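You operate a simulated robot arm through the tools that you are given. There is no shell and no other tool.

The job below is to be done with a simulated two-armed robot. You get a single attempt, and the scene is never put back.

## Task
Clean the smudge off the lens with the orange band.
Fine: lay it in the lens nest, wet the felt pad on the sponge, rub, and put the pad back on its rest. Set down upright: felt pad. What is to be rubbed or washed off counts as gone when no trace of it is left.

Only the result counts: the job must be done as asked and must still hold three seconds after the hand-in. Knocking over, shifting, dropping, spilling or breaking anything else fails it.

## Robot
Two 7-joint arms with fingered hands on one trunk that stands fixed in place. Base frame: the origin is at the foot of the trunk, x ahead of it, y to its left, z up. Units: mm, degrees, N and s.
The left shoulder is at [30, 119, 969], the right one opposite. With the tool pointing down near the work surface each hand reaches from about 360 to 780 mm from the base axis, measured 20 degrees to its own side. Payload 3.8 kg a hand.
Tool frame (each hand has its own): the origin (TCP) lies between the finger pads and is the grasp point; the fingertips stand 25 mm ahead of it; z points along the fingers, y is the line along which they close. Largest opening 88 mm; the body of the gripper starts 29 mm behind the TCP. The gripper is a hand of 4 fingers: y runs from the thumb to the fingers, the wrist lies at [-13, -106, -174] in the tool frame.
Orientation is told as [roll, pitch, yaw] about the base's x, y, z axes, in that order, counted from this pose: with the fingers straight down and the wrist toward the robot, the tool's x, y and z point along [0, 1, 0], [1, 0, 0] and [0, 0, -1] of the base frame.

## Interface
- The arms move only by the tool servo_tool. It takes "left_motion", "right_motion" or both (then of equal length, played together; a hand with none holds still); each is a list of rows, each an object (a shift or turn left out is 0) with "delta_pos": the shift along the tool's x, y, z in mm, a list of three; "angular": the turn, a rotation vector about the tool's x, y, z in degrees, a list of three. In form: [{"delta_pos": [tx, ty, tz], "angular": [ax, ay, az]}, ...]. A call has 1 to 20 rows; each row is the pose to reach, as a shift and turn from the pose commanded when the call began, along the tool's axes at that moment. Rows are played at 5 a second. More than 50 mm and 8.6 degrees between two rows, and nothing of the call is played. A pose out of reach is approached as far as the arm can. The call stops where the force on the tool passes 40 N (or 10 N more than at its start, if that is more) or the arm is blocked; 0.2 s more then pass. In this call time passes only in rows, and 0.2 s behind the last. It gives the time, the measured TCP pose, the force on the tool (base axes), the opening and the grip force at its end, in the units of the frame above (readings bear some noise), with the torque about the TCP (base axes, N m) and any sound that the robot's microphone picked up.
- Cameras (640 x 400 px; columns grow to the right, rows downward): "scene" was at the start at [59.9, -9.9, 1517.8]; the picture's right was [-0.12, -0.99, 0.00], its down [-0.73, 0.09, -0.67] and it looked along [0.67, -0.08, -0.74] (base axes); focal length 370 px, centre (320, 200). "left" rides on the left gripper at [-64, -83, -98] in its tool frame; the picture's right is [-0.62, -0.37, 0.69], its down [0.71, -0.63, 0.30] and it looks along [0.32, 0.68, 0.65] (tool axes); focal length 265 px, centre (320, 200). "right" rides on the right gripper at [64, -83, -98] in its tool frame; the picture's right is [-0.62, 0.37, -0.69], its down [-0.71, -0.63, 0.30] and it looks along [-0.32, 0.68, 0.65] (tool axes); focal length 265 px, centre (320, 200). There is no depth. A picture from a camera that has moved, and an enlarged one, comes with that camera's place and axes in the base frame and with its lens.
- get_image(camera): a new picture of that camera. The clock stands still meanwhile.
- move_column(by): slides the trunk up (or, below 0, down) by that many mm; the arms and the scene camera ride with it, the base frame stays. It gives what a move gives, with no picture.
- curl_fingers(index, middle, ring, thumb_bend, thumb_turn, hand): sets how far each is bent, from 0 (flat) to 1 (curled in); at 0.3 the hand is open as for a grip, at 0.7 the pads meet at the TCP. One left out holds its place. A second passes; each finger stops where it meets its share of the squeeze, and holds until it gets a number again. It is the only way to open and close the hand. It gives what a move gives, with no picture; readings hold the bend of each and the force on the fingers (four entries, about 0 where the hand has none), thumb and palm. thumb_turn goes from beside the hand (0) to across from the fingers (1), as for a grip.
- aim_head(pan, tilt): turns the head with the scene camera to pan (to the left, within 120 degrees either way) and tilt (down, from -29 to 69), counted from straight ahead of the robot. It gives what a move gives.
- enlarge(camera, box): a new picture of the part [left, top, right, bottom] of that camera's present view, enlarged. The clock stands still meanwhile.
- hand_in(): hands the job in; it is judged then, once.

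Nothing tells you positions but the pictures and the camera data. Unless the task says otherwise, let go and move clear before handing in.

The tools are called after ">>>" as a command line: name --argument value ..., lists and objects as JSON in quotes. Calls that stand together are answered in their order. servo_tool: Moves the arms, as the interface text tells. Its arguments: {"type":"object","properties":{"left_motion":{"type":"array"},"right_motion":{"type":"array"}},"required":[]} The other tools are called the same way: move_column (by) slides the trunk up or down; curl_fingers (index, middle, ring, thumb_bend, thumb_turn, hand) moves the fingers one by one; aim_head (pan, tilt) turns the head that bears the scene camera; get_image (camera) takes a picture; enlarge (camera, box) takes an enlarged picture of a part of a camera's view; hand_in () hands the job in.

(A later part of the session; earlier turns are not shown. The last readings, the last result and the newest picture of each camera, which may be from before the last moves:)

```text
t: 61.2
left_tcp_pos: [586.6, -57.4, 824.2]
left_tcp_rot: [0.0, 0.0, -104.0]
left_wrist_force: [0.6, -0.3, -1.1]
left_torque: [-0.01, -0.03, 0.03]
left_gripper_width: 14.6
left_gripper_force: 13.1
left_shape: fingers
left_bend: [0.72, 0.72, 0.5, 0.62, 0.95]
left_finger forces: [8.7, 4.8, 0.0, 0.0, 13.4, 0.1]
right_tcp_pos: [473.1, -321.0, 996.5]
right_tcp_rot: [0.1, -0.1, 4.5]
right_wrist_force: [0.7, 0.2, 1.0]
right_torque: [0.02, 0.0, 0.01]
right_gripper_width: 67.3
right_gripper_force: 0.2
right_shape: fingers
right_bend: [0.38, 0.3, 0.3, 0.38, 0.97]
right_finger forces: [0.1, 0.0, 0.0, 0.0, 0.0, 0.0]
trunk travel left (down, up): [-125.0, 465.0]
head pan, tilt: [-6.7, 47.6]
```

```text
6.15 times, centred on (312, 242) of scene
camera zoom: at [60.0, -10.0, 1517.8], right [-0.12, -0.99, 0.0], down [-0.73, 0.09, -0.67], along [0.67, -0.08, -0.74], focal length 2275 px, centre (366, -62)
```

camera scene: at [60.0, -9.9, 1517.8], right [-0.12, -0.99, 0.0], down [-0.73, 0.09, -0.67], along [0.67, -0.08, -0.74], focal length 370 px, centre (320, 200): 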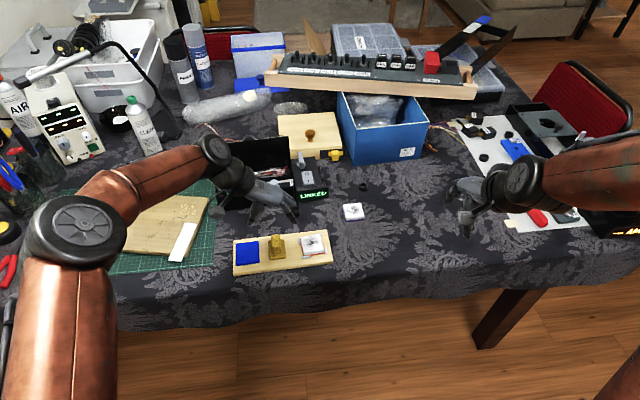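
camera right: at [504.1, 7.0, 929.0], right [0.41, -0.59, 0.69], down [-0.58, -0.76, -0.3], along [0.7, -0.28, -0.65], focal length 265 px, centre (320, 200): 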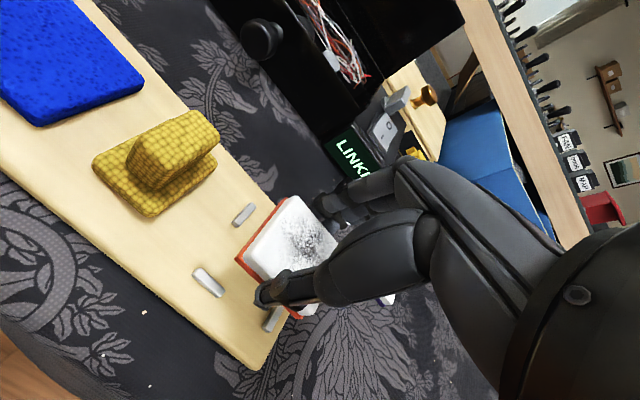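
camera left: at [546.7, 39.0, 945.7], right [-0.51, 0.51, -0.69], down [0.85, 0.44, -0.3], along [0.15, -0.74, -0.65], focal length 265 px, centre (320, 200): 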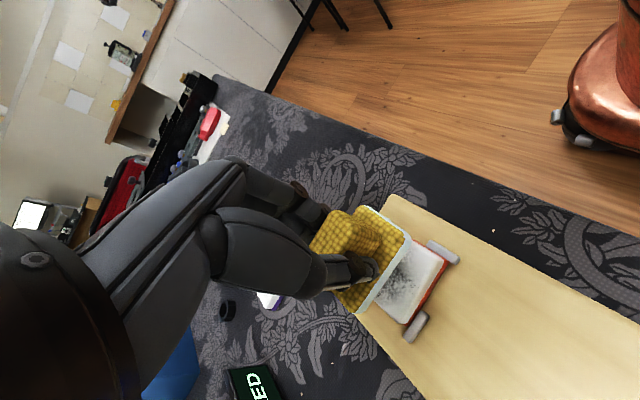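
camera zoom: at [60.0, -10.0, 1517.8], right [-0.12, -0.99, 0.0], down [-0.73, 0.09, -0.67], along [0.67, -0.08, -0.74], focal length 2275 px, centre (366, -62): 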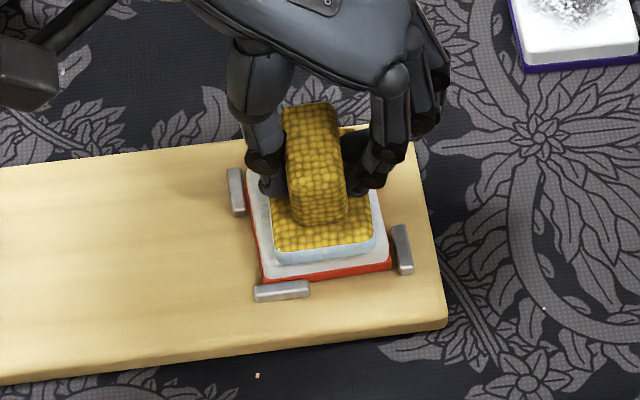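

The pad is nearly on the lens and centred. Small steps to contact.

>>> servo_tool --left_motion '[{"delta_pos": [0, 0, 1.5]}, {"delta_pos": [0, 0, 3]}, {"delta_pos": [0, 0, 3]}]'

>>> servo_tool --left_motion '[{"delta_pos": [0, 0, 1]}, {"delta_pos": [0, 0, 2]}, {"delta_pos": [0, 0, 2]}]'

```text
t: 62.0
left_tcp_pos: [588.1, -57.1, 821.2]
left_tcp_rot: [0.0, 0.0, -104.0]
left_wrist_force: [1.1, 0.1, 3.3]
left_torque: [0.08, 0.01, -0.02]
left_gripper_width: 14.6
left_gripper_force: 13.3
left_shape: fingers
left_bend: [0.72, 0.72, 0.5, 0.62, 0.95]
left_finger forces: [8.7, 4.6, 0.0, 0.0, 13.2, 0.0]
right_tcp_pos: [471.5, -320.4, 997.1]
right_tcp_rot: [0.0, 0.0, 4.5]
right_wrist_force: [-0.3, 0.3, 1.0]
right_torque: [0.0, 0.02, 0.01]
right_gripper_width: 67.5
right_gripper_force: 0.1
right_shape: fingers
right_bend: [0.38, 0.3, 0.3, 0.38, 0.97]
right_finger forces: [0.1, 0.0, 0.0, 0.0, 0.0, 0.1]
trunk travel left (down, up): [-125.0, 465.0]
head pan, tilt: [-6.7, 47.6]
```

```text
t: 62.8
left_tcp_pos: [587.1, -58.0, 820.3]
left_tcp_rot: [0.1, 0.0, -104.0]
left_wrist_force: [1.9, -2.7, 13.7]
left_torque: [0.25, 0.03, -0.03]
left_gripper_width: 14.5
left_gripper_force: 16.7
left_shape: fingers
left_bend: [0.72, 0.72, 0.5, 0.62, 0.95]
left_finger forces: [9.7, 5.8, 0.1, 0.1, 17.9, 0.0]
right_tcp_pos: [471.6, -321.4, 997.6]
right_tcp_rot: [0.0, 0.1, 4.5]
right_wrist_force: [-0.1, 0.3, -0.7]
right_torque: [-0.03, 0.0, 0.01]
right_gripper_width: 67.3
right_gripper_force: 0.0
right_shape: fingers
right_bend: [0.38, 0.3, 0.3, 0.38, 0.97]
right_finger forces: [0.1, 0.0, 0.1, 0.0, 0.1, 0.1]
trunk travel left (down, up): [-125.0, 465.0]
head pan, tilt: [-6.7, 47.6]
```

Contact is at 13.7 N, more than needed. I'll ease off about 1.2 mm and make a first gentle set of side strokes.

>>> servo_tool --left_motion '[{"delta_pos": [0, 0, -1.2]}, {"delta_pos": [-0.6, -2.4, -1.2]}, {"delta_pos": [-1.2, -4.85, -1.2]}, {"delta_pos": [-2.0, -8, -1.2]}, {"delta_pos": [-1.2, -4.85, -1.2]}, {"delta_pos": [0, 0, -1.2]}, {"delta_pos": [1.2, 4.85, -1.2]}, {"delta_pos": [2.0, 8, -1.2]}, {"delta_pos": [1.2, 4.85, -1.2]}, {"delta_pos": [0, 0, -1.2]}]'

>>> enlarge --camera "scene" --box '[280, 210, 345, 275]'

>>> enlarge --camera "left" --box '[280, 180, 460, 340]'

```text
t: 65.0
left_tcp_pos: [588.1, -59.1, 820.0]
left_tcp_rot: [0.0, 0.0, -104.1]
left_wrist_force: [-0.3, -2.4, 6.1]
left_torque: [0.06, 0.02, 0.03]
left_gripper_width: 14.7
left_gripper_force: 13.6
left_shape: fingers
left_bend: [0.72, 0.72, 0.5, 0.63, 0.94]
left_finger forces: [9.5, 5.2, 0.0, 0.0, 12.9, 0.0]
right_tcp_pos: [472.3, -322.4, 995.8]
right_tcp_rot: [0.1, -0.1, 4.4]
right_wrist_force: [0.8, 0.9, 0.1]
right_torque: [-0.01, 0.02, 0.0]
right_gripper_width: 67.4
right_gripper_force: 0.0
right_shape: fingers
right_bend: [0.38, 0.3, 0.3, 0.38, 0.97]
right_finger forces: [0.0, 0.0, 0.1, 0.1, 0.0, 0.0]
trunk travel left (down, up): [-125.0, 465.0]
head pan, tilt: [-6.7, 47.6]
```

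```text
6.15 times, centred on (312, 242) of scene
camera zoom: at [59.3, -10.2, 1517.9], right [-0.12, -0.99, 0.0], down [-0.73, 0.09, -0.67], along [0.67, -0.08, -0.74], focal length 2275 px, centre (366, -62)
```

zoom: 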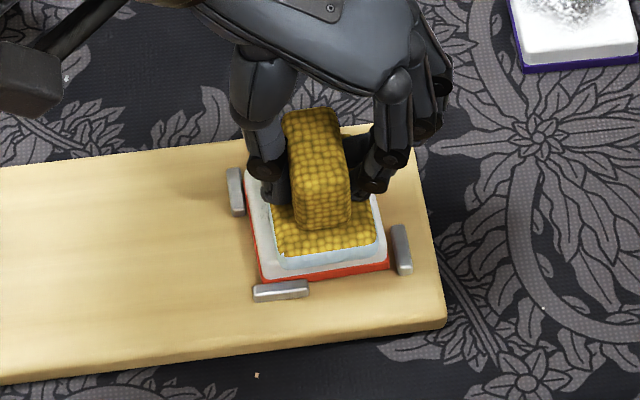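

```text
2.50 times, centred on (370, 260) of left
camera zoom: at [546.3, 38.3, 919.1], right [-0.51, 0.51, -0.69], down [0.85, 0.44, -0.3], along [0.15, -0.74, -0.65], focal length 664 px, centre (195, 50)
```

zoom: 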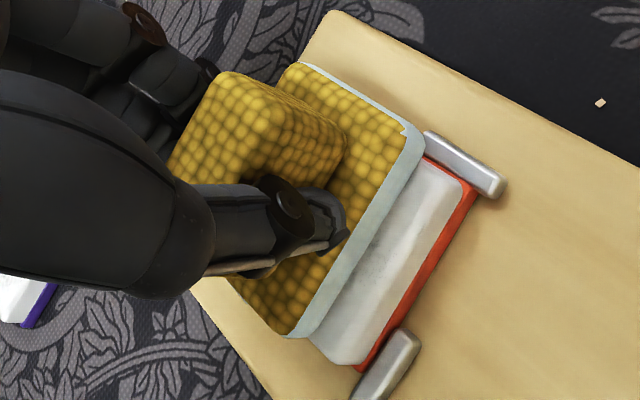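

The strokes run smoothly at about 6 N with the lens and board staying put. I'll do a larger rubbing pattern over the whole lens.

>>> servo_tool --left_motion '[{"delta_pos": [-1.2, -4.9, 0]}, {"delta_pos": [-2.4, -9.7, 0]}, {"delta_pos": [1.5, -10.7, 0]}, {"delta_pos": [2.9, -4.8, 0]}, {"delta_pos": [4.4, 1.0, 0]}, {"delta_pos": [5.8, 6.8, 0]}, {"delta_pos": [6.8, 10.7, 0]}, {"delta_pos": [2.9, 11.6, 0]}, {"delta_pos": [1.5, 5.8, 0]}, {"delta_pos": [0, 0, 0]}, {"delta_pos": [-1.5, -5.8, 0]}, {"delta_pos": [-2.7, -10.7, 0]}, {"delta_pos": [-6.5, -9.7, 0]}, {"delta_pos": [-5.1, -3.9, 0]}, {"delta_pos": [-3.6, 1.9, 0]}, {"delta_pos": [-2.2, 7.8, 0]}, {"delta_pos": [-1.0, 12.6, 0]}, {"delta_pos": [1.9, 7.8, 0]}, {"delta_pos": [1.0, 3.9, 0]}, {"delta_pos": [0, 0, 0]}]'

>>> enlarge --camera "scene" --box '[280, 210, 345, 275]'

>>> enlarge --camera "left" --box '[280, 180, 460, 340]'

```text
t: 69.2
left_tcp_pos: [587.1, -58.7, 819.9]
left_tcp_rot: [0.0, 0.0, -104.0]
left_wrist_force: [-0.1, -1.4, 3.7]
left_torque: [0.01, 0.02, -0.01]
left_gripper_width: 14.6
left_gripper_force: 13.3
left_shape: fingers
left_bend: [0.72, 0.73, 0.5, 0.63, 0.94]
left_finger forces: [9.1, 5.1, 0.0, 0.0, 12.8, 0.0]
left hand out of reach, approached as far as the arm can: row 6, 7
right_tcp_pos: [472.2, -321.8, 996.5]
right_tcp_rot: [0.0, 0.0, 4.5]
right_wrist_force: [0.3, 0.0, -1.2]
right_torque: [0.02, 0.0, -0.01]
right_gripper_width: 67.5
right_gripper_force: 0.1
right_shape: fingers
right_bend: [0.38, 0.3, 0.3, 0.38, 0.97]
right_finger forces: [0.0, 0.0, 0.1, 0.0, 0.0, 0.0]
trunk travel left (down, up): [-125.0, 465.0]
head pan, tilt: [-6.7, 47.6]
```

```text
6.15 times, centred on (312, 242) of scene
camera zoom: at [59.6, -10.2, 1517.8], right [-0.12, -0.99, 0.0], down [-0.73, 0.09, -0.67], along [0.67, -0.08, -0.74], focal length 2275 px, centre (366, -62)
```

zoom: 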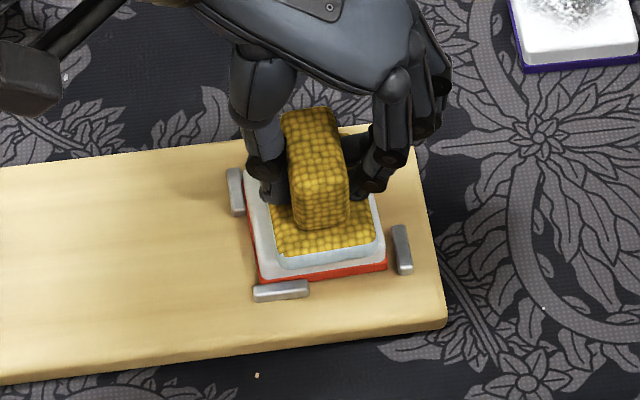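

```text
2.50 times, centred on (370, 260) of left
camera zoom: at [546.6, 38.6, 919.3], right [-0.51, 0.51, -0.69], down [0.85, 0.44, -0.3], along [0.15, -0.74, -0.65], focal length 664 px, centre (195, 50)
```

zoom: 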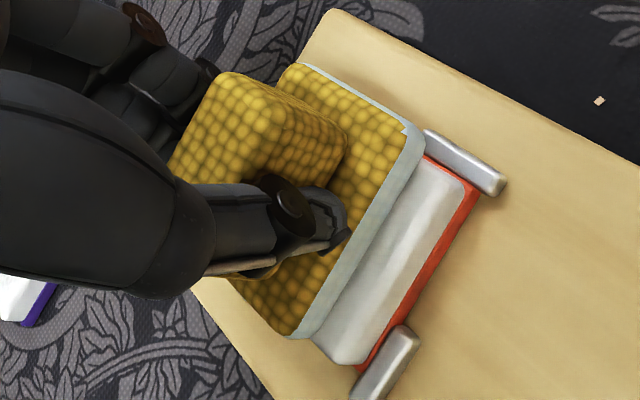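

Most strokes ran; the far-right corner was slightly out of the left arm's reach. I'll lift the pad and move it aside to inspect the lens.

>>> servo_tool --left_motion '[{"delta_pos": [0, 0, -4]}, {"delta_pos": [0, 0, -12]}, {"delta_pos": [0, 0, -24]}, {"delta_pos": [-3, -12, -30]}, {"delta_pos": [-9, -36, -30]}, {"delta_pos": [-16, -64, -30]}, {"delta_pos": [-22, -87, -30]}, {"delta_pos": [-22, -87, -30]}]'

>>> enlarge --camera "scene" --box '[290, 220, 345, 270]'

>>> enlarge --camera "left" --box '[200, 120, 460, 300]'

```text
t: 71.0
left_tcp_pos: [587.4, 31.2, 851.1]
left_tcp_rot: [0.0, 0.0, -104.0]
left_wrist_force: [-0.5, 0.1, -0.6]
left_torque: [0.02, -0.01, -0.02]
left_gripper_width: 14.5
left_gripper_force: 13.1
left_shape: fingers
left_bend: [0.72, 0.73, 0.5, 0.63, 0.94]
left_finger forces: [8.4, 4.5, 0.0, 0.0, 13.1, 0.0]
right_tcp_pos: [472.6, -321.8, 995.7]
right_tcp_rot: [-0.1, 0.0, 4.5]
right_wrist_force: [0.6, -0.2, -0.5]
right_torque: [-0.04, -0.03, 0.01]
right_gripper_width: 67.2
right_gripper_force: 0.0
right_shape: fingers
right_bend: [0.38, 0.3, 0.3, 0.38, 0.97]
right_finger forces: [0.1, 0.1, 0.1, 0.0, 0.1, 0.0]
trunk travel left (down, up): [-125.0, 465.0]
head pan, tilt: [-6.7, 47.6]
```

```text
8.00 times, centred on (318, 245) of scene
camera zoom: at [60.0, -10.2, 1517.8], right [-0.12, -0.99, 0.0], down [-0.73, 0.09, -0.67], along [0.67, -0.08, -0.74], focal length 2957 px, centre (340, -160)
```

zoom: 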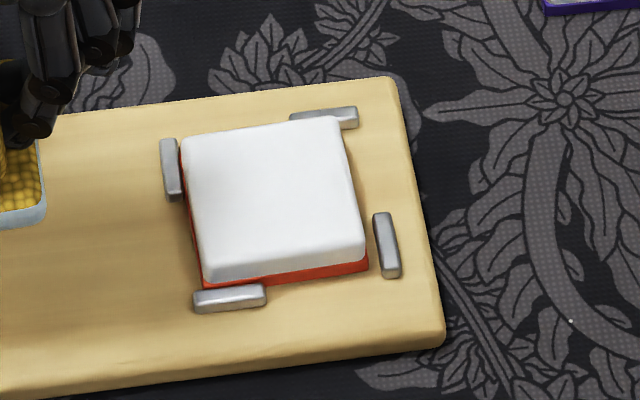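

```text
2.22 times, centred on (330, 210) of left
camera zoom: at [546.1, 128.7, 950.3], right [-0.51, 0.51, -0.69], down [0.85, 0.44, -0.3], along [0.15, -0.74, -0.65], focal length 590 px, centre (298, 178)
```

zoom: 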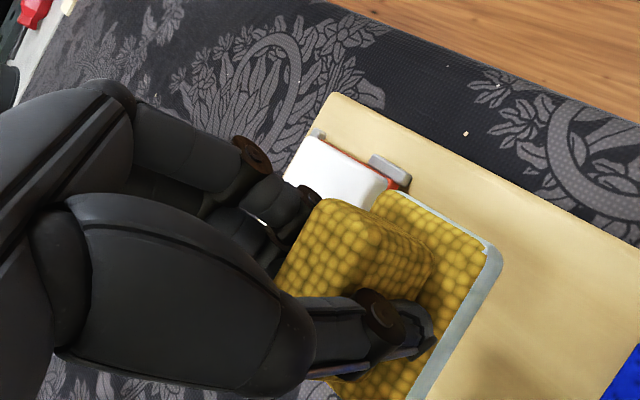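

The lens looks clean. I'll zoom in closer for any faint trace, especially near the right and far edges.

>>> enlarge --camera "scene" --box '[308, 230, 340, 260]'

>>> enlarge --camera "right" --box '[0, 0, 200, 140]'

```text
13.33 times, centred on (324, 245) of scene
camera zoom: at [60.0, -10.2, 1517.8], right [-0.12, -0.99, 0.0], down [-0.73, 0.09, -0.67], along [0.67, -0.08, -0.74], focal length 4929 px, centre (267, -400)
```

zoom: 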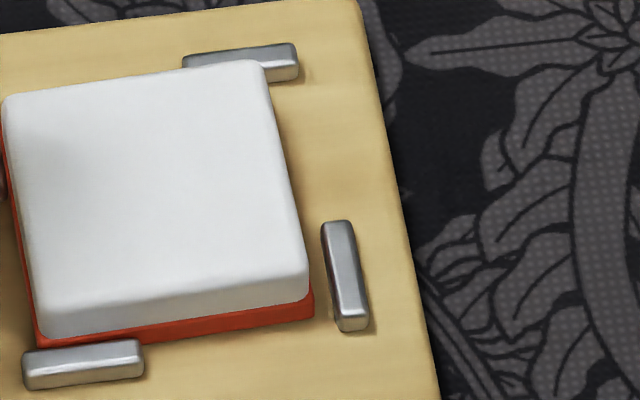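

```text
2.86 times, centred on (100, 70) of right
camera zoom: at [384.8, -263.9, 1094.5], right [0.42, -0.59, 0.69], down [-0.57, -0.76, -0.3], along [0.71, -0.27, -0.65], focal length 758 px, centre (949, 571)
```

zoom: 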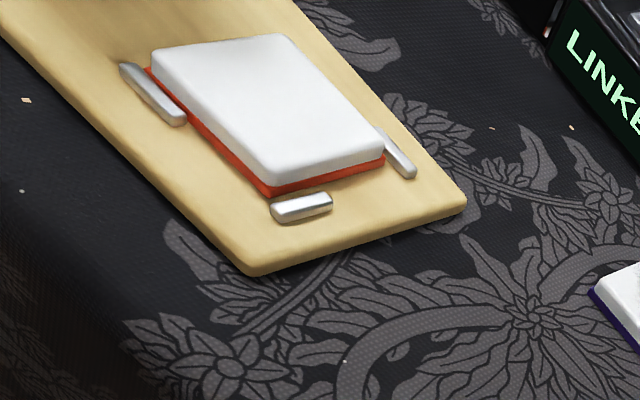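

At 13× the surface shows no speckles. I'll take one more high zoom from the other side to be sure.

>>> enlarge --camera "right" --box '[45, 5, 140, 72]'

>>> enlarge --camera "scene" --box '[300, 228, 326, 252]'

```text
5.97 times, centred on (92, 38) of right
camera zoom: at [384.8, -263.9, 1094.5], right [0.42, -0.59, 0.69], down [-0.57, -0.76, -0.3], along [0.71, -0.27, -0.65], focal length 1584 px, centre (1678, 1164)
```

zoom: 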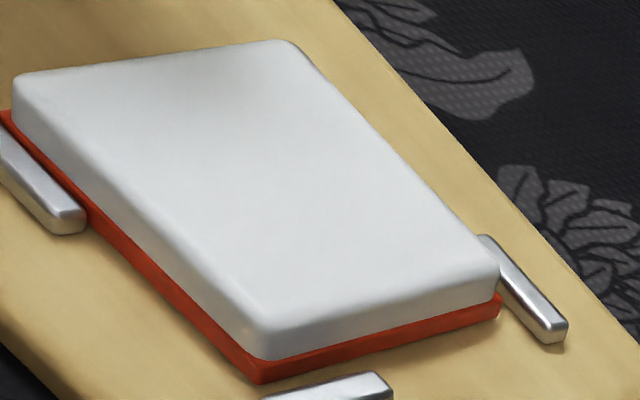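

```text
16.00 times, centred on (313, 240) of scene
camera zoom: at [60.0, -10.2, 1517.8], right [-0.12, -0.99, 0.0], down [-0.73, 0.09, -0.67], along [0.67, -0.08, -0.74], focal length 5915 px, centre (432, -440)
```

zoom: 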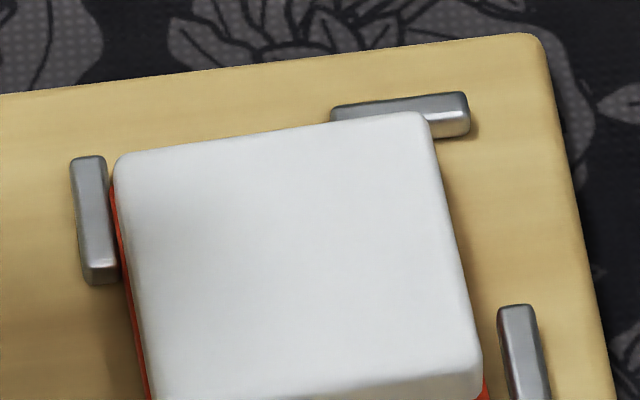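

There is only a soft grey shade on the left-far part, probably the hand's shadow. I'll move the hand farther left and compare.

>>> servo_tool --left_motion '[{"delta_pos": [-6, -25, -10]}, {"delta_pos": [-13, -50, -20]}, {"delta_pos": [-19, -75, -20]}, {"delta_pos": [-24, -95, -20]}, {"delta_pos": [-24, -95, -20]}]'

>>> enlarge --camera "right" --box '[45, 5, 140, 72]'

>>> enlarge --camera "scene" --box '[300, 228, 340, 260]'

```text
t: 72.2
left_tcp_pos: [587.8, 129.3, 868.5]
left_tcp_rot: [0.0, 0.0, -103.9]
left_wrist_force: [0.6, 0.2, -0.7]
left_torque: [-0.02, 0.02, 0.0]
left_gripper_width: 14.5
left_gripper_force: 12.7
left_shape: fingers
left_bend: [0.72, 0.73, 0.5, 0.63, 0.94]
left_finger forces: [8.4, 4.6, 0.0, 0.0, 13.2, 0.0]
right_tcp_pos: [472.8, -321.8, 995.9]
right_tcp_rot: [0.0, 0.0, 4.5]
right_wrist_force: [0.3, 0.1, 0.7]
right_torque: [0.04, -0.01, 0.01]
right_gripper_width: 67.3
right_gripper_force: 0.1
right_shape: fingers
right_bend: [0.38, 0.3, 0.3, 0.38, 0.97]
right_finger forces: [0.1, 0.0, 0.0, 0.0, 0.1, 0.0]
trunk travel left (down, up): [-125.0, 465.0]
head pan, tilt: [-6.7, 47.6]
```

```text
5.97 times, centred on (92, 38) of right
camera zoom: at [384.9, -263.9, 1094.5], right [0.42, -0.59, 0.69], down [-0.57, -0.76, -0.3], along [0.71, -0.27, -0.65], focal length 1584 px, centre (1678, 1164)
```

zoom: 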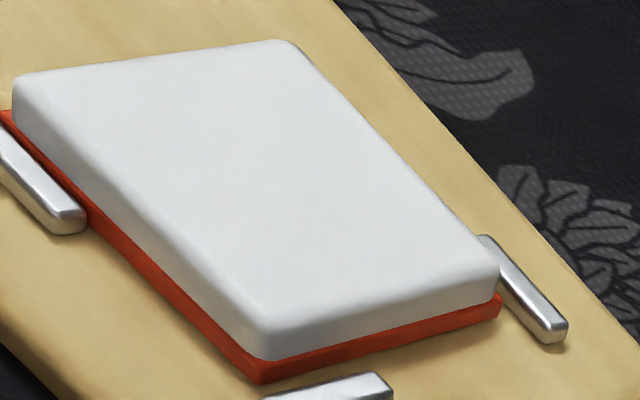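

```text
12.50 times, centred on (320, 244) of scene
camera zoom: at [60.1, -10.1, 1517.8], right [-0.12, -0.99, 0.0], down [-0.73, 0.09, -0.67], along [0.67, -0.08, -0.74], focal length 4621 px, centre (320, -350)
```

zoom: 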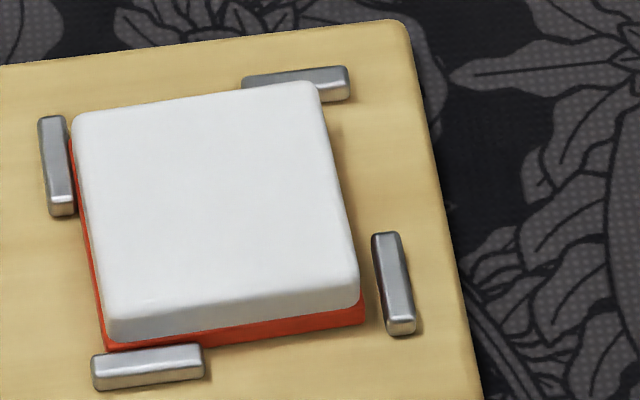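

Clear of the shadow the lens is evenly white. To be safe against an invisible residue, I'll make one more short rubbing pass at the same height.

>>> servo_tool --left_motion '[{"delta_pos": [8, 30, 0]}, {"delta_pos": [17, 65, 2]}, {"delta_pos": [26, 102, 6]}, {"delta_pos": [35, 138, 12]}, {"delta_pos": [42, 166, 20]}, {"delta_pos": [45.5, 180, 28]}, {"delta_pos": [45.5, 180, 36]}, {"delta_pos": [45.5, 180, 43]}, {"delta_pos": [45.5, 180, 46]}, {"delta_pos": [45.5, 180, 46]}]'

>>> servo_tool --left_motion '[{"delta_pos": [0, 0, 1.5]}, {"delta_pos": [0, 0, 3]}, {"delta_pos": [0, 0, 4.3]}, {"delta_pos": [0, 0, 4.3]}]'

>>> enlarge --camera "scene" --box '[280, 210, 345, 275]'

```text
t: 74.4
left_tcp_pos: [586.1, -56.1, 822.9]
left_tcp_rot: [0.0, 0.0, -104.0]
left_wrist_force: [0.0, -0.3, -0.5]
left_torque: [0.0, 0.0, 0.0]
left_gripper_width: 14.6
left_gripper_force: 12.9
left_shape: fingers
left_bend: [0.72, 0.73, 0.5, 0.63, 0.94]
left_finger forces: [8.4, 4.6, 0.1, 0.1, 13.0, 0.0]
right_tcp_pos: [472.1, -322.7, 995.7]
right_tcp_rot: [-0.1, 0.0, 4.5]
right_wrist_force: [-0.8, 0.0, 0.4]
right_torque: [0.0, 0.01, -0.02]
right_gripper_width: 67.3
right_gripper_force: 0.1
right_shape: fingers
right_bend: [0.38, 0.3, 0.3, 0.38, 0.97]
right_finger forces: [0.1, 0.0, 0.1, 0.0, 0.1, 0.1]
trunk travel left (down, up): [-125.0, 465.0]
head pan, tilt: [-6.7, 47.6]
```

```text
t: 75.4
left_tcp_pos: [587.5, -56.6, 820.7]
left_tcp_rot: [0.0, 0.0, -104.0]
left_wrist_force: [1.5, -0.4, 3.4]
left_torque: [0.08, 0.0, -0.01]
left_gripper_width: 14.5
left_gripper_force: 13.3
left_shape: fingers
left_bend: [0.72, 0.73, 0.5, 0.63, 0.94]
left_finger forces: [8.4, 4.8, 0.0, 0.0, 14.3, 0.1]
right_tcp_pos: [472.9, -321.5, 996.3]
right_tcp_rot: [0.1, 0.0, 4.5]
right_wrist_force: [1.3, -0.1, 0.5]
right_torque: [0.06, 0.0, -0.03]
right_gripper_width: 67.7
right_gripper_force: 0.0
right_shape: fingers
right_bend: [0.38, 0.3, 0.3, 0.38, 0.97]
right_finger forces: [0.1, 0.1, 0.0, 0.0, 0.0, 0.0]
trunk travel left (down, up): [-125.0, 465.0]
head pan, tilt: [-6.7, 47.6]
```

```text
6.15 times, centred on (312, 242) of scene
camera zoom: at [59.7, -10.0, 1517.9], right [-0.12, -0.99, 0.0], down [-0.73, 0.09, -0.67], along [0.67, -0.08, -0.74], focal length 2275 px, centre (366, -62)
```

zoom: 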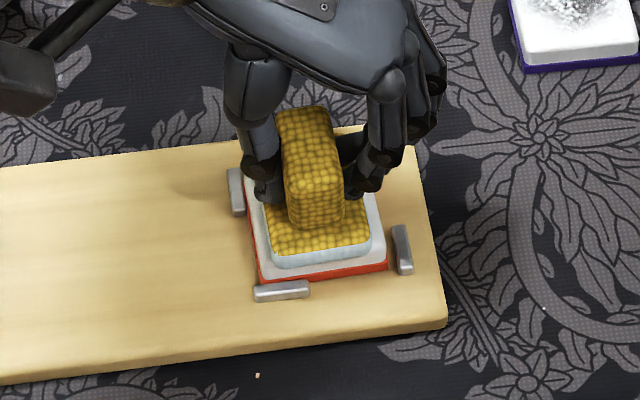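

Contact at 3.4 N. Running the second pass within the arm's reach.

>>> servo_tool --left_motion '[{"delta_pos": [-1, -3.9, 0.5]}, {"delta_pos": [-1.9, -7.8, 0.6]}, {"delta_pos": [1, -8.5, 0.6]}, {"delta_pos": [2.2, -3.6, 0.6]}, {"delta_pos": [3.4, 1.2, 0.6]}, {"delta_pos": [4.4, 5.1, 0.6]}, {"delta_pos": [2.4, 9.7, 0.6]}, {"delta_pos": [1.2, 4.9, 0.6]}, {"delta_pos": [0, 0, 0.6]}, {"delta_pos": [-1.2, -4.9, 0.6]}, {"delta_pos": [-2.2, -8.7, 0.6]}, {"delta_pos": [-6.1, -7.8, 0.6]}, {"delta_pos": [-4.8, -2.9, 0.6]}, {"delta_pos": [-3.6, 1.9, 0.6]}, {"delta_pos": [-2.4, 6.8, 0.6]}, {"delta_pos": [-1.5, 10.7, 0.6]}, {"delta_pos": [1.5, 5.8, 0.6]}, {"delta_pos": [0, 0, 0.6]}]'

>>> enlarge --camera "scene" --box '[280, 210, 345, 275]'

```text
t: 79.2
left_tcp_pos: [586.6, -56.2, 821.8]
left_tcp_rot: [0.0, 0.0, -104.0]
left_wrist_force: [-0.1, -3.2, 8.7]
left_torque: [0.11, 0.01, 0.05]
left_gripper_width: 14.4
left_gripper_force: 15.5
left_shape: fingers
left_bend: [0.72, 0.73, 0.5, 0.63, 0.94]
left_finger forces: [9.7, 5.3, 0.0, 0.1, 16.6, 0.0]
right_tcp_pos: [472.0, -321.1, 996.1]
right_tcp_rot: [0.1, 0.0, 4.5]
right_wrist_force: [0.3, 0.7, -0.3]
right_torque: [-0.01, 0.0, 0.01]
right_gripper_width: 67.4
right_gripper_force: 0.1
right_shape: fingers
right_bend: [0.38, 0.3, 0.3, 0.38, 0.97]
right_finger forces: [0.1, 0.0, 0.1, 0.0, 0.1, 0.0]
trunk travel left (down, up): [-125.0, 465.0]
head pan, tilt: [-6.7, 47.6]
```

```text
6.15 times, centred on (312, 242) of scene
camera zoom: at [59.2, -9.8, 1517.9], right [-0.12, -0.99, 0.0], down [-0.73, 0.09, -0.67], along [0.67, -0.08, -0.74], focal length 2275 px, centre (366, -62)
```

zoom: 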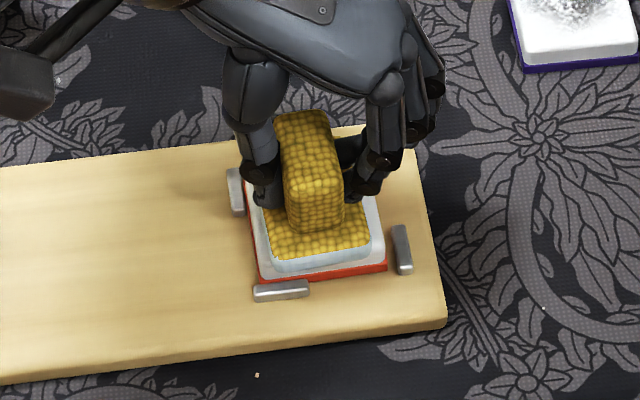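

The second pass is done. I'll lift the pad and carry it back over its rest, turning it slightly so it sits square as before.

>>> servo_tool --left_motion '[{"delta_pos": [0, 0, -4]}, {"delta_pos": [0, 0, -12]}, {"delta_pos": [0, 0, -22]}, {"delta_pos": [-2, -8, -28], "angular": [0, 0, 0.5]}, {"delta_pos": [-7, -25, -28], "angular": [0, 0, 1]}, {"delta_pos": [-13, -48, -28], "angular": [0, 0, 1.5]}, {"delta_pos": [-18, -69, -28], "angular": [0, 0, 2]}, {"delta_pos": [-21, -80, -25], "angular": [0, 0, 2.5]}, {"delta_pos": [-21, -80, -15], "angular": [0, 0, 2.5]}, {"delta_pos": [-21, -80, -7], "angular": [0, 0, 2.5]}, {"delta_pos": [-21, -80, -7], "angular": [0, 0, 2.5]}]'

>>> enlarge --camera "scene" --box '[225, 225, 300, 280]'

>>> enlarge --camera "scene" --box '[300, 228, 340, 260]'

```text
t: 81.6
left_tcp_pos: [587.0, 28.1, 826.7]
left_tcp_rot: [0.0, 0.0, -106.5]
left_wrist_force: [-0.1, 0.4, 0.0]
left_torque: [0.01, 0.0, 0.02]
left_gripper_width: 14.6
left_gripper_force: 13.1
left_shape: fingers
left_bend: [0.73, 0.73, 0.5, 0.63, 0.94]
left_finger forces: [8.3, 4.7, 0.0, 0.0, 13.0, 0.0]
right_tcp_pos: [472.1, -321.2, 997.6]
right_tcp_rot: [0.0, 0.0, 4.5]
right_wrist_force: [0.1, 0.3, 0.2]
right_torque: [0.05, 0.02, 0.0]
right_gripper_width: 67.3
right_gripper_force: 0.1
right_shape: fingers
right_bend: [0.38, 0.3, 0.3, 0.38, 0.97]
right_finger forces: [0.1, 0.0, 0.1, 0.0, 0.0, 0.0]
trunk travel left (down, up): [-125.0, 465.0]
head pan, tilt: [-6.7, 47.6]
```

```text
7.27 times, centred on (262, 252) of scene
camera zoom: at [60.0, -9.9, 1517.8], right [-0.12, -0.99, 0.0], down [-0.73, 0.09, -0.67], along [0.67, -0.08, -0.74], focal length 2688 px, centre (738, -182)
```

zoom: 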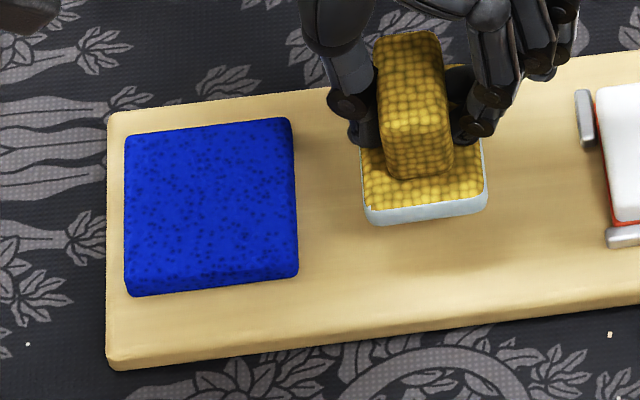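

```text
12.50 times, centred on (320, 244) of scene
camera zoom: at [60.0, -9.9, 1517.8], right [-0.12, -0.99, 0.0], down [-0.73, 0.09, -0.67], along [0.67, -0.08, -0.74], focal length 4621 px, centre (320, -350)
```

zoom: 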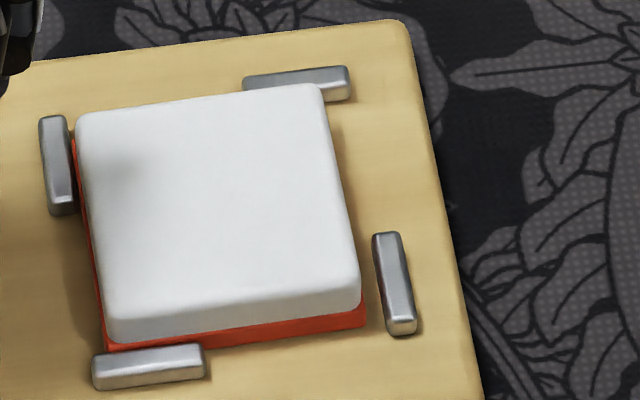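

The lens is clean and the pad hovers over its rest, off by about 1 mm and 2°. I'll correct that and lower part way.

>>> servo_tool --left_motion '[{"delta_pos": [-0.4, 0.6, 3], "angular": [0, 0, 0.9]}, {"delta_pos": [-0.8, 1.1, 6], "angular": [0, 0, 1.8]}, {"delta_pos": [-0.8, 1.1, 10], "angular": [0, 0, 1.8]}, {"delta_pos": [-0.8, 1.1, 14], "angular": [0, 0, 1.8]}, {"delta_pos": [-0.8, 1.1, 14], "angular": [0, 0, 1.8]}]'

>>> enlarge --camera "scene" --box '[225, 225, 300, 280]'

```text
t: 82.8
left_tcp_pos: [585.3, 27.5, 812.8]
left_tcp_rot: [0.1, -0.1, -108.3]
left_wrist_force: [0.7, 0.6, -0.4]
left_torque: [-0.02, 0.0, 0.03]
left_gripper_width: 14.6
left_gripper_force: 12.5
left_shape: fingers
left_bend: [0.73, 0.73, 0.5, 0.63, 0.94]
left_finger forces: [8.2, 4.7, 0.0, 0.0, 13.0, 0.0]
right_tcp_pos: [472.3, -321.9, 996.8]
right_tcp_rot: [0.1, 0.0, 4.6]
right_wrist_force: [0.1, 0.0, 0.7]
right_torque: [0.0, 0.0, 0.03]
right_gripper_width: 67.4
right_gripper_force: 0.1
right_shape: fingers
right_bend: [0.38, 0.3, 0.3, 0.38, 0.97]
right_finger forces: [0.0, 0.1, 0.0, 0.1, 0.1, 0.0]
trunk travel left (down, up): [-125.0, 465.0]
head pan, tilt: [-6.7, 47.6]
```

```text
7.27 times, centred on (262, 252) of scene
camera zoom: at [60.0, -10.0, 1517.8], right [-0.12, -0.99, 0.0], down [-0.73, 0.09, -0.67], along [0.67, -0.08, -0.74], focal length 2688 px, centre (738, -182)
```

zoom: 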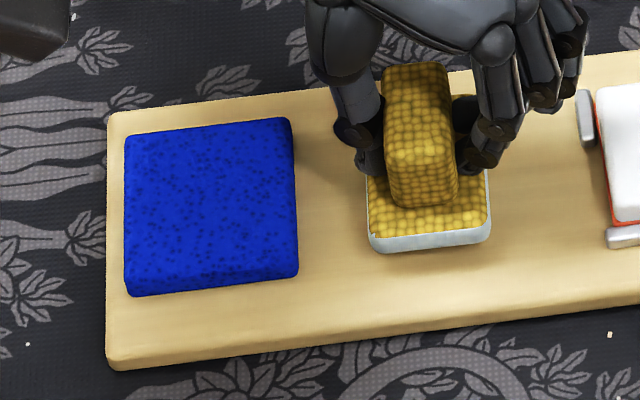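

The pad is within a millimetre of where it stood. I'll nudge it and lower it the last few millimetres.

>>> servo_tool --left_motion '[{"delta_pos": [0.9, 0.2, 1]}, {"delta_pos": [0.9, 0.2, 2.5]}, {"delta_pos": [0.9, 0.2, 4]}, {"delta_pos": [0.9, 0.2, 4]}]'

>>> servo_tool --left_motion '[{"delta_pos": [0, 0, 0.7]}, {"delta_pos": [0, 0, 1.4]}, {"delta_pos": [0, 0, 1.4]}]'

>>> enlarge --camera "scene" --box '[225, 225, 300, 280]'

```text
t: 83.8
left_tcp_pos: [586.5, 25.8, 808.0]
left_tcp_rot: [0.0, 0.1, -108.2]
left_wrist_force: [-0.2, 0.1, -0.4]
left_torque: [0.03, 0.0, 0.05]
left_gripper_width: 14.7
left_gripper_force: 13.1
left_shape: fingers
left_bend: [0.73, 0.73, 0.5, 0.63, 0.94]
left_finger forces: [8.3, 4.7, 0.0, 0.0, 13.0, 0.0]
right_tcp_pos: [473.2, -321.4, 995.9]
right_tcp_rot: [0.1, 0.1, 4.5]
right_wrist_force: [-0.1, 0.2, 0.2]
right_torque: [0.02, -0.02, 0.03]
right_gripper_width: 67.4
right_gripper_force: 0.1
right_shape: fingers
right_bend: [0.38, 0.3, 0.3, 0.38, 0.97]
right_finger forces: [0.0, 0.0, 0.0, 0.0, 0.1, 0.0]
trunk travel left (down, up): [-125.0, 465.0]
head pan, tilt: [-6.7, 47.6]
```

```text
t: 84.6
left_tcp_pos: [586.7, 26.3, 807.7]
left_tcp_rot: [0.0, 0.0, -108.2]
left_wrist_force: [-0.2, -0.6, -1.0]
left_torque: [-0.02, 0.01, 0.01]
left_gripper_width: 14.8
left_gripper_force: 13.3
left_shape: fingers
left_bend: [0.73, 0.73, 0.5, 0.63, 0.94]
left_finger forces: [8.3, 4.7, 0.0, 0.0, 13.0, 0.0]
right_tcp_pos: [473.5, -321.8, 996.9]
right_tcp_rot: [0.0, 0.0, 4.5]
right_wrist_force: [0.5, 0.3, -0.1]
right_torque: [0.03, -0.02, 0.02]
right_gripper_width: 67.5
right_gripper_force: 0.0
right_shape: fingers
right_bend: [0.38, 0.3, 0.3, 0.38, 0.97]
right_finger forces: [0.0, 0.0, 0.0, 0.1, 0.1, 0.1]
trunk travel left (down, up): [-125.0, 465.0]
head pan, tilt: [-6.7, 47.6]
```

```text
7.27 times, centred on (262, 252) of scene
camera zoom: at [60.0, -10.0, 1517.8], right [-0.12, -0.99, 0.0], down [-0.73, 0.09, -0.67], along [0.67, -0.08, -0.74], focal length 2688 px, centre (738, -182)
```

zoom: 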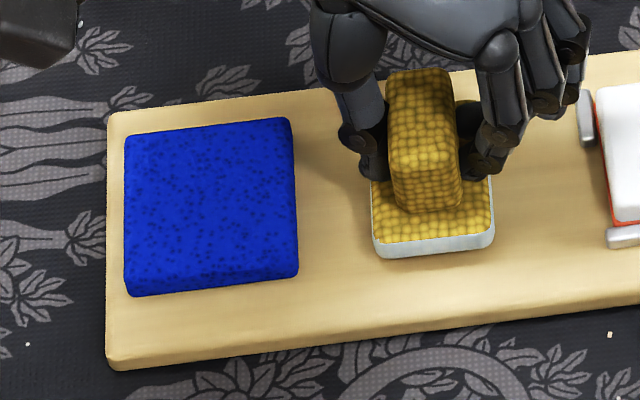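

The pad's front corners match their original spots within a pixel. Continuing down to firm contact.

>>> servo_tool --left_motion '[{"delta_pos": [0, 0, 0.5]}, {"delta_pos": [0, 0, 1]}, {"delta_pos": [0, 0, 1]}]'

>>> enlarge --camera "scene" --box '[225, 225, 300, 280]'

>>> enlarge --camera "left" --box '[240, 140, 440, 320]'

```text
t: 85.4
left_tcp_pos: [588.2, 26.0, 805.6]
left_tcp_rot: [0.0, 0.0, -108.3]
left_wrist_force: [0.1, -0.7, -1.7]
left_torque: [0.0, -0.02, 0.0]
left_gripper_width: 14.7
left_gripper_force: 13.0
left_shape: fingers
left_bend: [0.73, 0.73, 0.5, 0.63, 0.94]
left_finger forces: [8.3, 4.7, 0.0, 0.1, 13.0, 0.0]
right_tcp_pos: [473.4, -322.5, 996.8]
right_tcp_rot: [0.0, 0.0, 4.4]
right_wrist_force: [-1.0, 0.4, -1.1]
right_torque: [0.01, 0.01, 0.0]
right_gripper_width: 67.3
right_gripper_force: 0.0
right_shape: fingers
right_bend: [0.38, 0.3, 0.3, 0.38, 0.97]
right_finger forces: [0.1, 0.0, 0.0, 0.0, 0.0, 0.0]
trunk travel left (down, up): [-125.0, 465.0]
head pan, tilt: [-6.7, 47.6]
```

```text
7.27 times, centred on (262, 252) of scene
camera zoom: at [60.0, -10.0, 1517.8], right [-0.12, -0.99, 0.0], down [-0.73, 0.09, -0.67], along [0.67, -0.08, -0.74], focal length 2688 px, centre (738, -182)
```

zoom: 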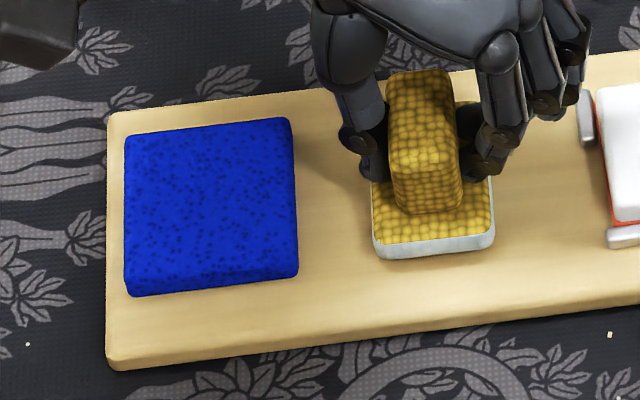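

```text
2.22 times, centred on (340, 230) of left
camera zoom: at [553.2, 125.5, 904.7], right [-0.47, 0.54, -0.69], down [0.88, 0.37, -0.3], along [0.09, -0.75, -0.65], focal length 590 px, centre (276, 133)
```

zoom: 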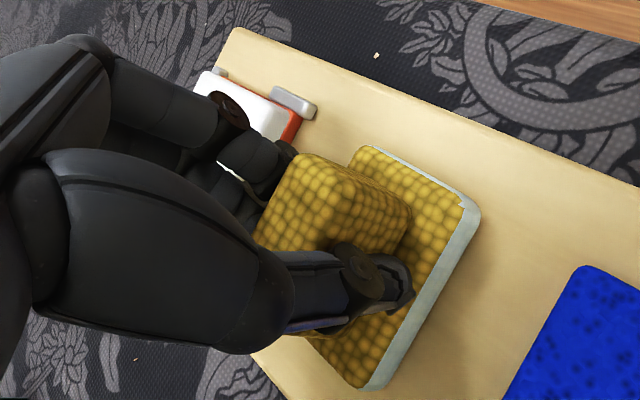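

No load yet; the pad probably slid up a touch in the grip while pressing. One millimetre more at a time.

>>> servo_tool --left_motion '[{"delta_pos": [0, 0, 0.5]}, {"delta_pos": [0, 0, 1]}, {"delta_pos": [0, 0, 1]}]'

```text
t: 86.2
left_tcp_pos: [587.0, 25.5, 805.7]
left_tcp_rot: [-0.1, 0.0, -108.3]
left_wrist_force: [-0.3, 0.1, 0.2]
left_torque: [-0.01, -0.04, 0.03]
left_gripper_width: 14.6
left_gripper_force: 13.3
left_shape: fingers
left_bend: [0.73, 0.73, 0.5, 0.63, 0.94]
left_finger forces: [8.2, 4.7, 0.0, 0.1, 13.0, 0.1]
right_tcp_pos: [473.2, -321.7, 996.0]
right_tcp_rot: [0.0, 0.1, 4.5]
right_wrist_force: [-0.8, -0.6, 0.0]
right_torque: [0.0, -0.04, 0.0]
right_gripper_width: 67.1
right_gripper_force: 0.0
right_shape: fingers
right_bend: [0.38, 0.3, 0.3, 0.38, 0.97]
right_finger forces: [0.1, 0.1, 0.0, 0.0, 0.0, 0.0]
trunk travel left (down, up): [-125.0, 465.0]
head pan, tilt: [-6.7, 47.6]
```

>>> servo_tool --left_motion '[{"delta_pos": [0, 0, 0.5]}, {"delta_pos": [0, 0, 1]}, {"delta_pos": [0, 0, 1]}]'

>>> enlarge --camera "scene" --box '[255, 232, 285, 265]'

```text
t: 87.0
left_tcp_pos: [585.6, 27.0, 804.6]
left_tcp_rot: [0.1, 0.0, -108.3]
left_wrist_force: [-0.5, 0.0, 0.7]
left_torque: [0.04, 0.0, 0.01]
left_gripper_width: 14.5
left_gripper_force: 13.3
left_shape: fingers
left_bend: [0.73, 0.73, 0.5, 0.63, 0.94]
left_finger forces: [8.4, 4.7, 0.0, 0.1, 13.3, 0.0]
right_tcp_pos: [473.6, -321.0, 996.7]
right_tcp_rot: [0.0, 0.1, 4.6]
right_wrist_force: [-0.6, 0.0, 0.3]
right_torque: [-0.02, -0.04, -0.01]
right_gripper_width: 67.4
right_gripper_force: 0.1
right_shape: fingers
right_bend: [0.38, 0.3, 0.3, 0.38, 0.97]
right_finger forces: [0.1, 0.0, 0.0, 0.0, 0.0, 0.1]
trunk travel left (down, up): [-125.0, 465.0]
head pan, tilt: [-6.7, 47.6]
```

```text
12.12 times, centred on (270, 248) of scene
camera zoom: at [60.0, -10.0, 1517.8], right [-0.12, -0.99, 0.0], down [-0.73, 0.09, -0.67], along [0.67, -0.08, -0.74], focal length 4481 px, centre (926, -388)
```

zoom: 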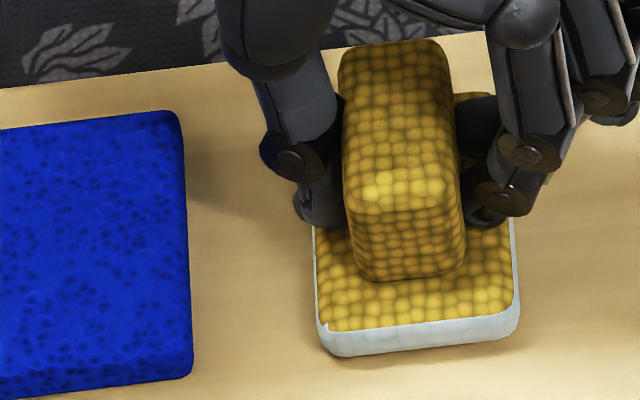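

Contact is just beginning. A little more to seat it.

>>> servo_tool --left_motion '[{"delta_pos": [0, 0, 0.4]}, {"delta_pos": [0, 0, 0.8]}, {"delta_pos": [0, 0, 0.8]}]'

>>> enlarge --camera "scene" --box '[225, 225, 300, 280]'

```text
t: 87.8
left_tcp_pos: [586.3, 25.1, 802.8]
left_tcp_rot: [0.0, 0.1, -108.2]
left_wrist_force: [-0.1, 0.0, 2.6]
left_torque: [0.12, 0.02, -0.02]
left_gripper_width: 14.7
left_gripper_force: 14.1
left_shape: fingers
left_bend: [0.73, 0.73, 0.5, 0.63, 0.94]
left_finger forces: [8.0, 4.6, 0.0, 0.0, 15.4, 0.1]
right_tcp_pos: [471.1, -321.8, 995.8]
right_tcp_rot: [-0.1, 0.0, 4.5]
right_wrist_force: [0.8, -0.4, 1.2]
right_torque: [0.01, -0.01, -0.01]
right_gripper_width: 67.5
right_gripper_force: 0.1
right_shape: fingers
right_bend: [0.38, 0.3, 0.3, 0.38, 0.97]
right_finger forces: [0.0, 0.0, 0.1, 0.0, 0.1, 0.1]
trunk travel left (down, up): [-125.0, 465.0]
head pan, tilt: [-6.7, 47.6]
```

```text
7.27 times, centred on (262, 252) of scene
camera zoom: at [59.8, -9.9, 1517.9], right [-0.12, -0.99, 0.0], down [-0.73, 0.09, -0.67], along [0.67, -0.08, -0.74], focal length 2688 px, centre (738, -182)
```

zoom: 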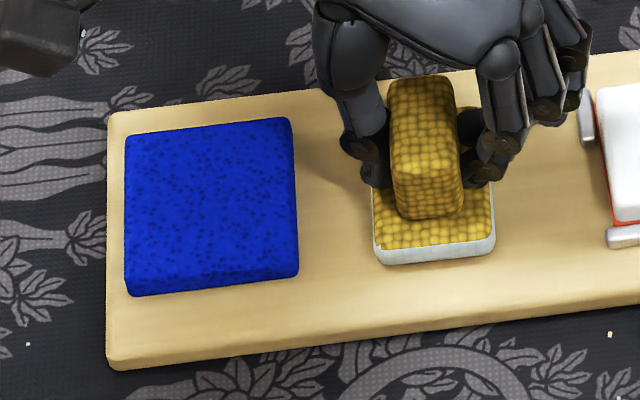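

Contact at 2.6 N, it seems more on the pad's left edge. I'll look closely for any tilt before letting go.

>>> enlarge --camera "scene" --box '[260, 238, 285, 264]'

>>> enlarge --camera "left" --box '[300, 170, 440, 320]'

>>> enlarge --camera "right" --box '[0, 0, 80, 60]'

```text
15.38 times, centred on (272, 251) of scene
camera zoom: at [59.8, -9.9, 1517.9], right [-0.12, -0.99, 0.0], down [-0.73, 0.09, -0.67], along [0.67, -0.08, -0.74], focal length 5687 px, centre (1051, -585)
```

zoom: 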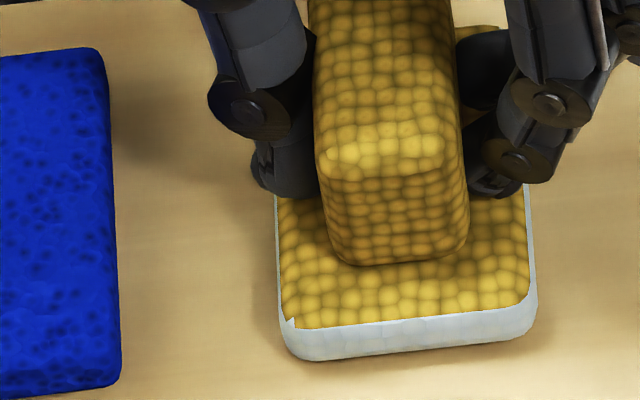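

```text
2.67 times, centred on (370, 245) of left
camera zoom: at [552.5, 125.4, 902.1], right [-0.47, 0.54, -0.69], down [0.88, 0.37, -0.3], along [0.09, -0.75, -0.65], focal length 708 px, centre (187, 80)
```

zoom: 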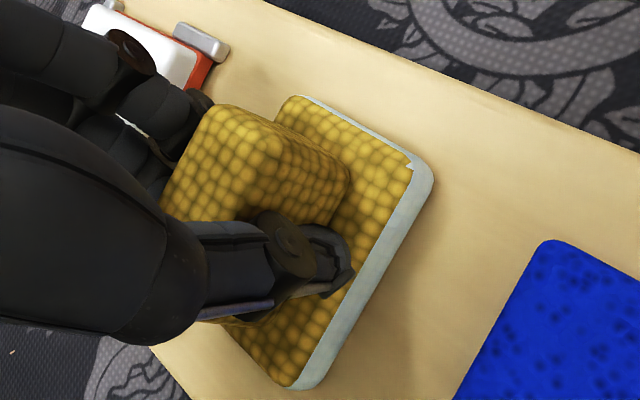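

```text
6.67 times, centred on (40, 30) of right
camera zoom: at [384.7, -263.7, 1094.7], right [0.42, -0.59, 0.69], down [-0.57, -0.76, -0.3], along [0.71, -0.27, -0.65], focal length 1769 px, centre (2187, 1333)
```

zoom: 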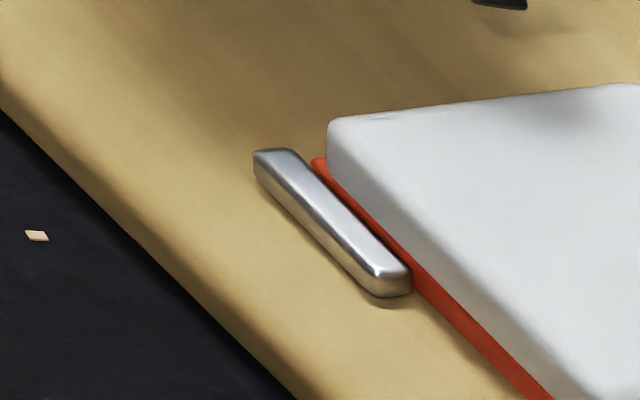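

The pad is nearly flat, about 2 mm nearer to me than before and 2° off. I'll lift 2 mm, correct, and set it down again.

>>> servo_tool --left_motion '[{"delta_pos": [0, 0, -2]}, {"delta_pos": [0.9, -0.3, -2.5], "angular": [0, 0, 0.8]}, {"delta_pos": [1.8, -0.6, -2.5], "angular": [0, 0, 1.6]}, {"delta_pos": [1.8, -0.6, -1.2], "angular": [0, 0, 1.6]}, {"delta_pos": [1.8, -0.6, -0.2], "angular": [0, 0, 1.6]}, {"delta_pos": [1.8, -0.6, -0.2], "angular": [0, 0, 1.6]}]'

>>> enlarge --camera "scene" --box '[225, 225, 300, 280]'

```text
t: 89.2
left_tcp_pos: [588.2, 26.1, 803.6]
left_tcp_rot: [0.0, 0.0, -109.8]
left_wrist_force: [-0.3, -0.6, -0.6]
left_torque: [-0.04, 0.0, -0.02]
left_gripper_width: 14.7
left_gripper_force: 12.7
left_shape: fingers
left_bend: [0.73, 0.73, 0.5, 0.63, 0.94]
left_finger forces: [8.4, 4.7, 0.0, 0.0, 12.9, 0.0]
right_tcp_pos: [473.0, -321.6, 995.3]
right_tcp_rot: [0.0, 0.0, 4.6]
right_wrist_force: [0.2, 0.8, 0.2]
right_torque: [0.0, -0.03, 0.01]
right_gripper_width: 67.6
right_gripper_force: 0.0
right_shape: fingers
right_bend: [0.38, 0.3, 0.3, 0.38, 0.97]
right_finger forces: [0.0, 0.0, 0.0, 0.0, 0.1, 0.0]
trunk travel left (down, up): [-125.0, 465.0]
head pan, tilt: [-6.7, 47.6]
```

```text
7.27 times, centred on (262, 252) of scene
camera zoom: at [60.0, -10.0, 1517.8], right [-0.12, -0.99, 0.0], down [-0.73, 0.09, -0.67], along [0.67, -0.08, -0.74], focal length 2688 px, centre (738, -182)
```

zoom: 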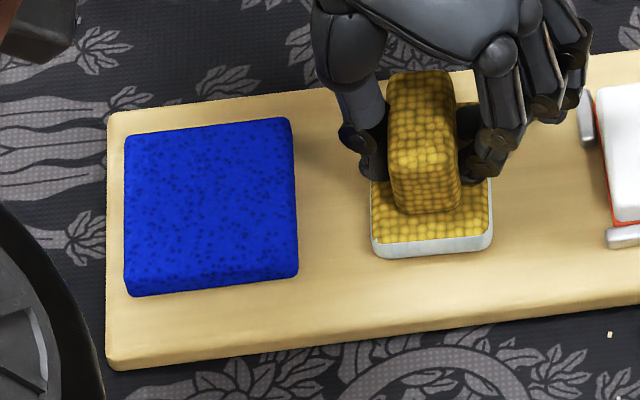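

The pad corners match their original place again, just off the board. Lowering the last millimetre.

>>> servo_tool --left_motion '[{"delta_pos": [0.2, 0, 0.5]}, {"delta_pos": [0.3, 0, 1]}, {"delta_pos": [0.3, 0, 1]}]'

>>> enlarge --camera "scene" --box '[225, 225, 300, 280]'

```text
t: 90.0
left_tcp_pos: [587.6, 26.9, 803.3]
left_tcp_rot: [0.1, 0.0, -109.9]
left_wrist_force: [1.4, -0.2, 7.0]
left_torque: [0.22, -0.02, 0.0]
left_gripper_width: 14.6
left_gripper_force: 16.8
left_shape: fingers
left_bend: [0.73, 0.73, 0.5, 0.63, 0.94]
left_finger forces: [8.2, 4.9, 0.0, 0.0, 20.0, 0.0]
right_tcp_pos: [471.8, -321.3, 996.3]
right_tcp_rot: [0.1, 0.0, 4.5]
right_wrist_force: [0.5, -0.2, -0.4]
right_torque: [-0.01, 0.01, -0.01]
right_gripper_width: 67.4
right_gripper_force: 0.1
right_shape: fingers
right_bend: [0.38, 0.3, 0.3, 0.38, 0.97]
right_finger forces: [0.0, 0.0, 0.0, 0.0, 0.0, 0.1]
trunk travel left (down, up): [-125.0, 465.0]
head pan, tilt: [-6.7, 47.6]
```

```text
7.27 times, centred on (262, 252) of scene
camera zoom: at [59.4, -10.0, 1517.9], right [-0.12, -0.99, 0.0], down [-0.73, 0.09, -0.67], along [0.67, -0.08, -0.74], focal length 2688 px, centre (738, -182)
```

zoom: 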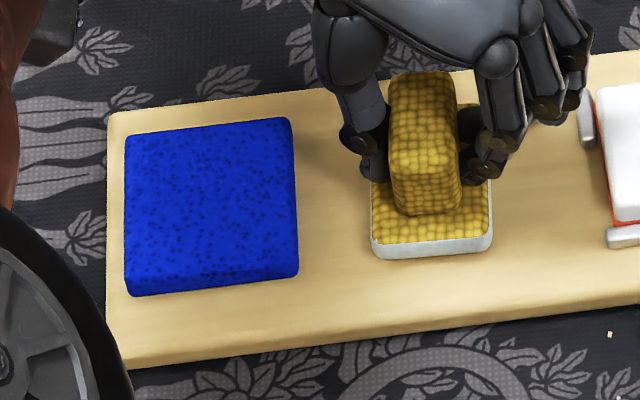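

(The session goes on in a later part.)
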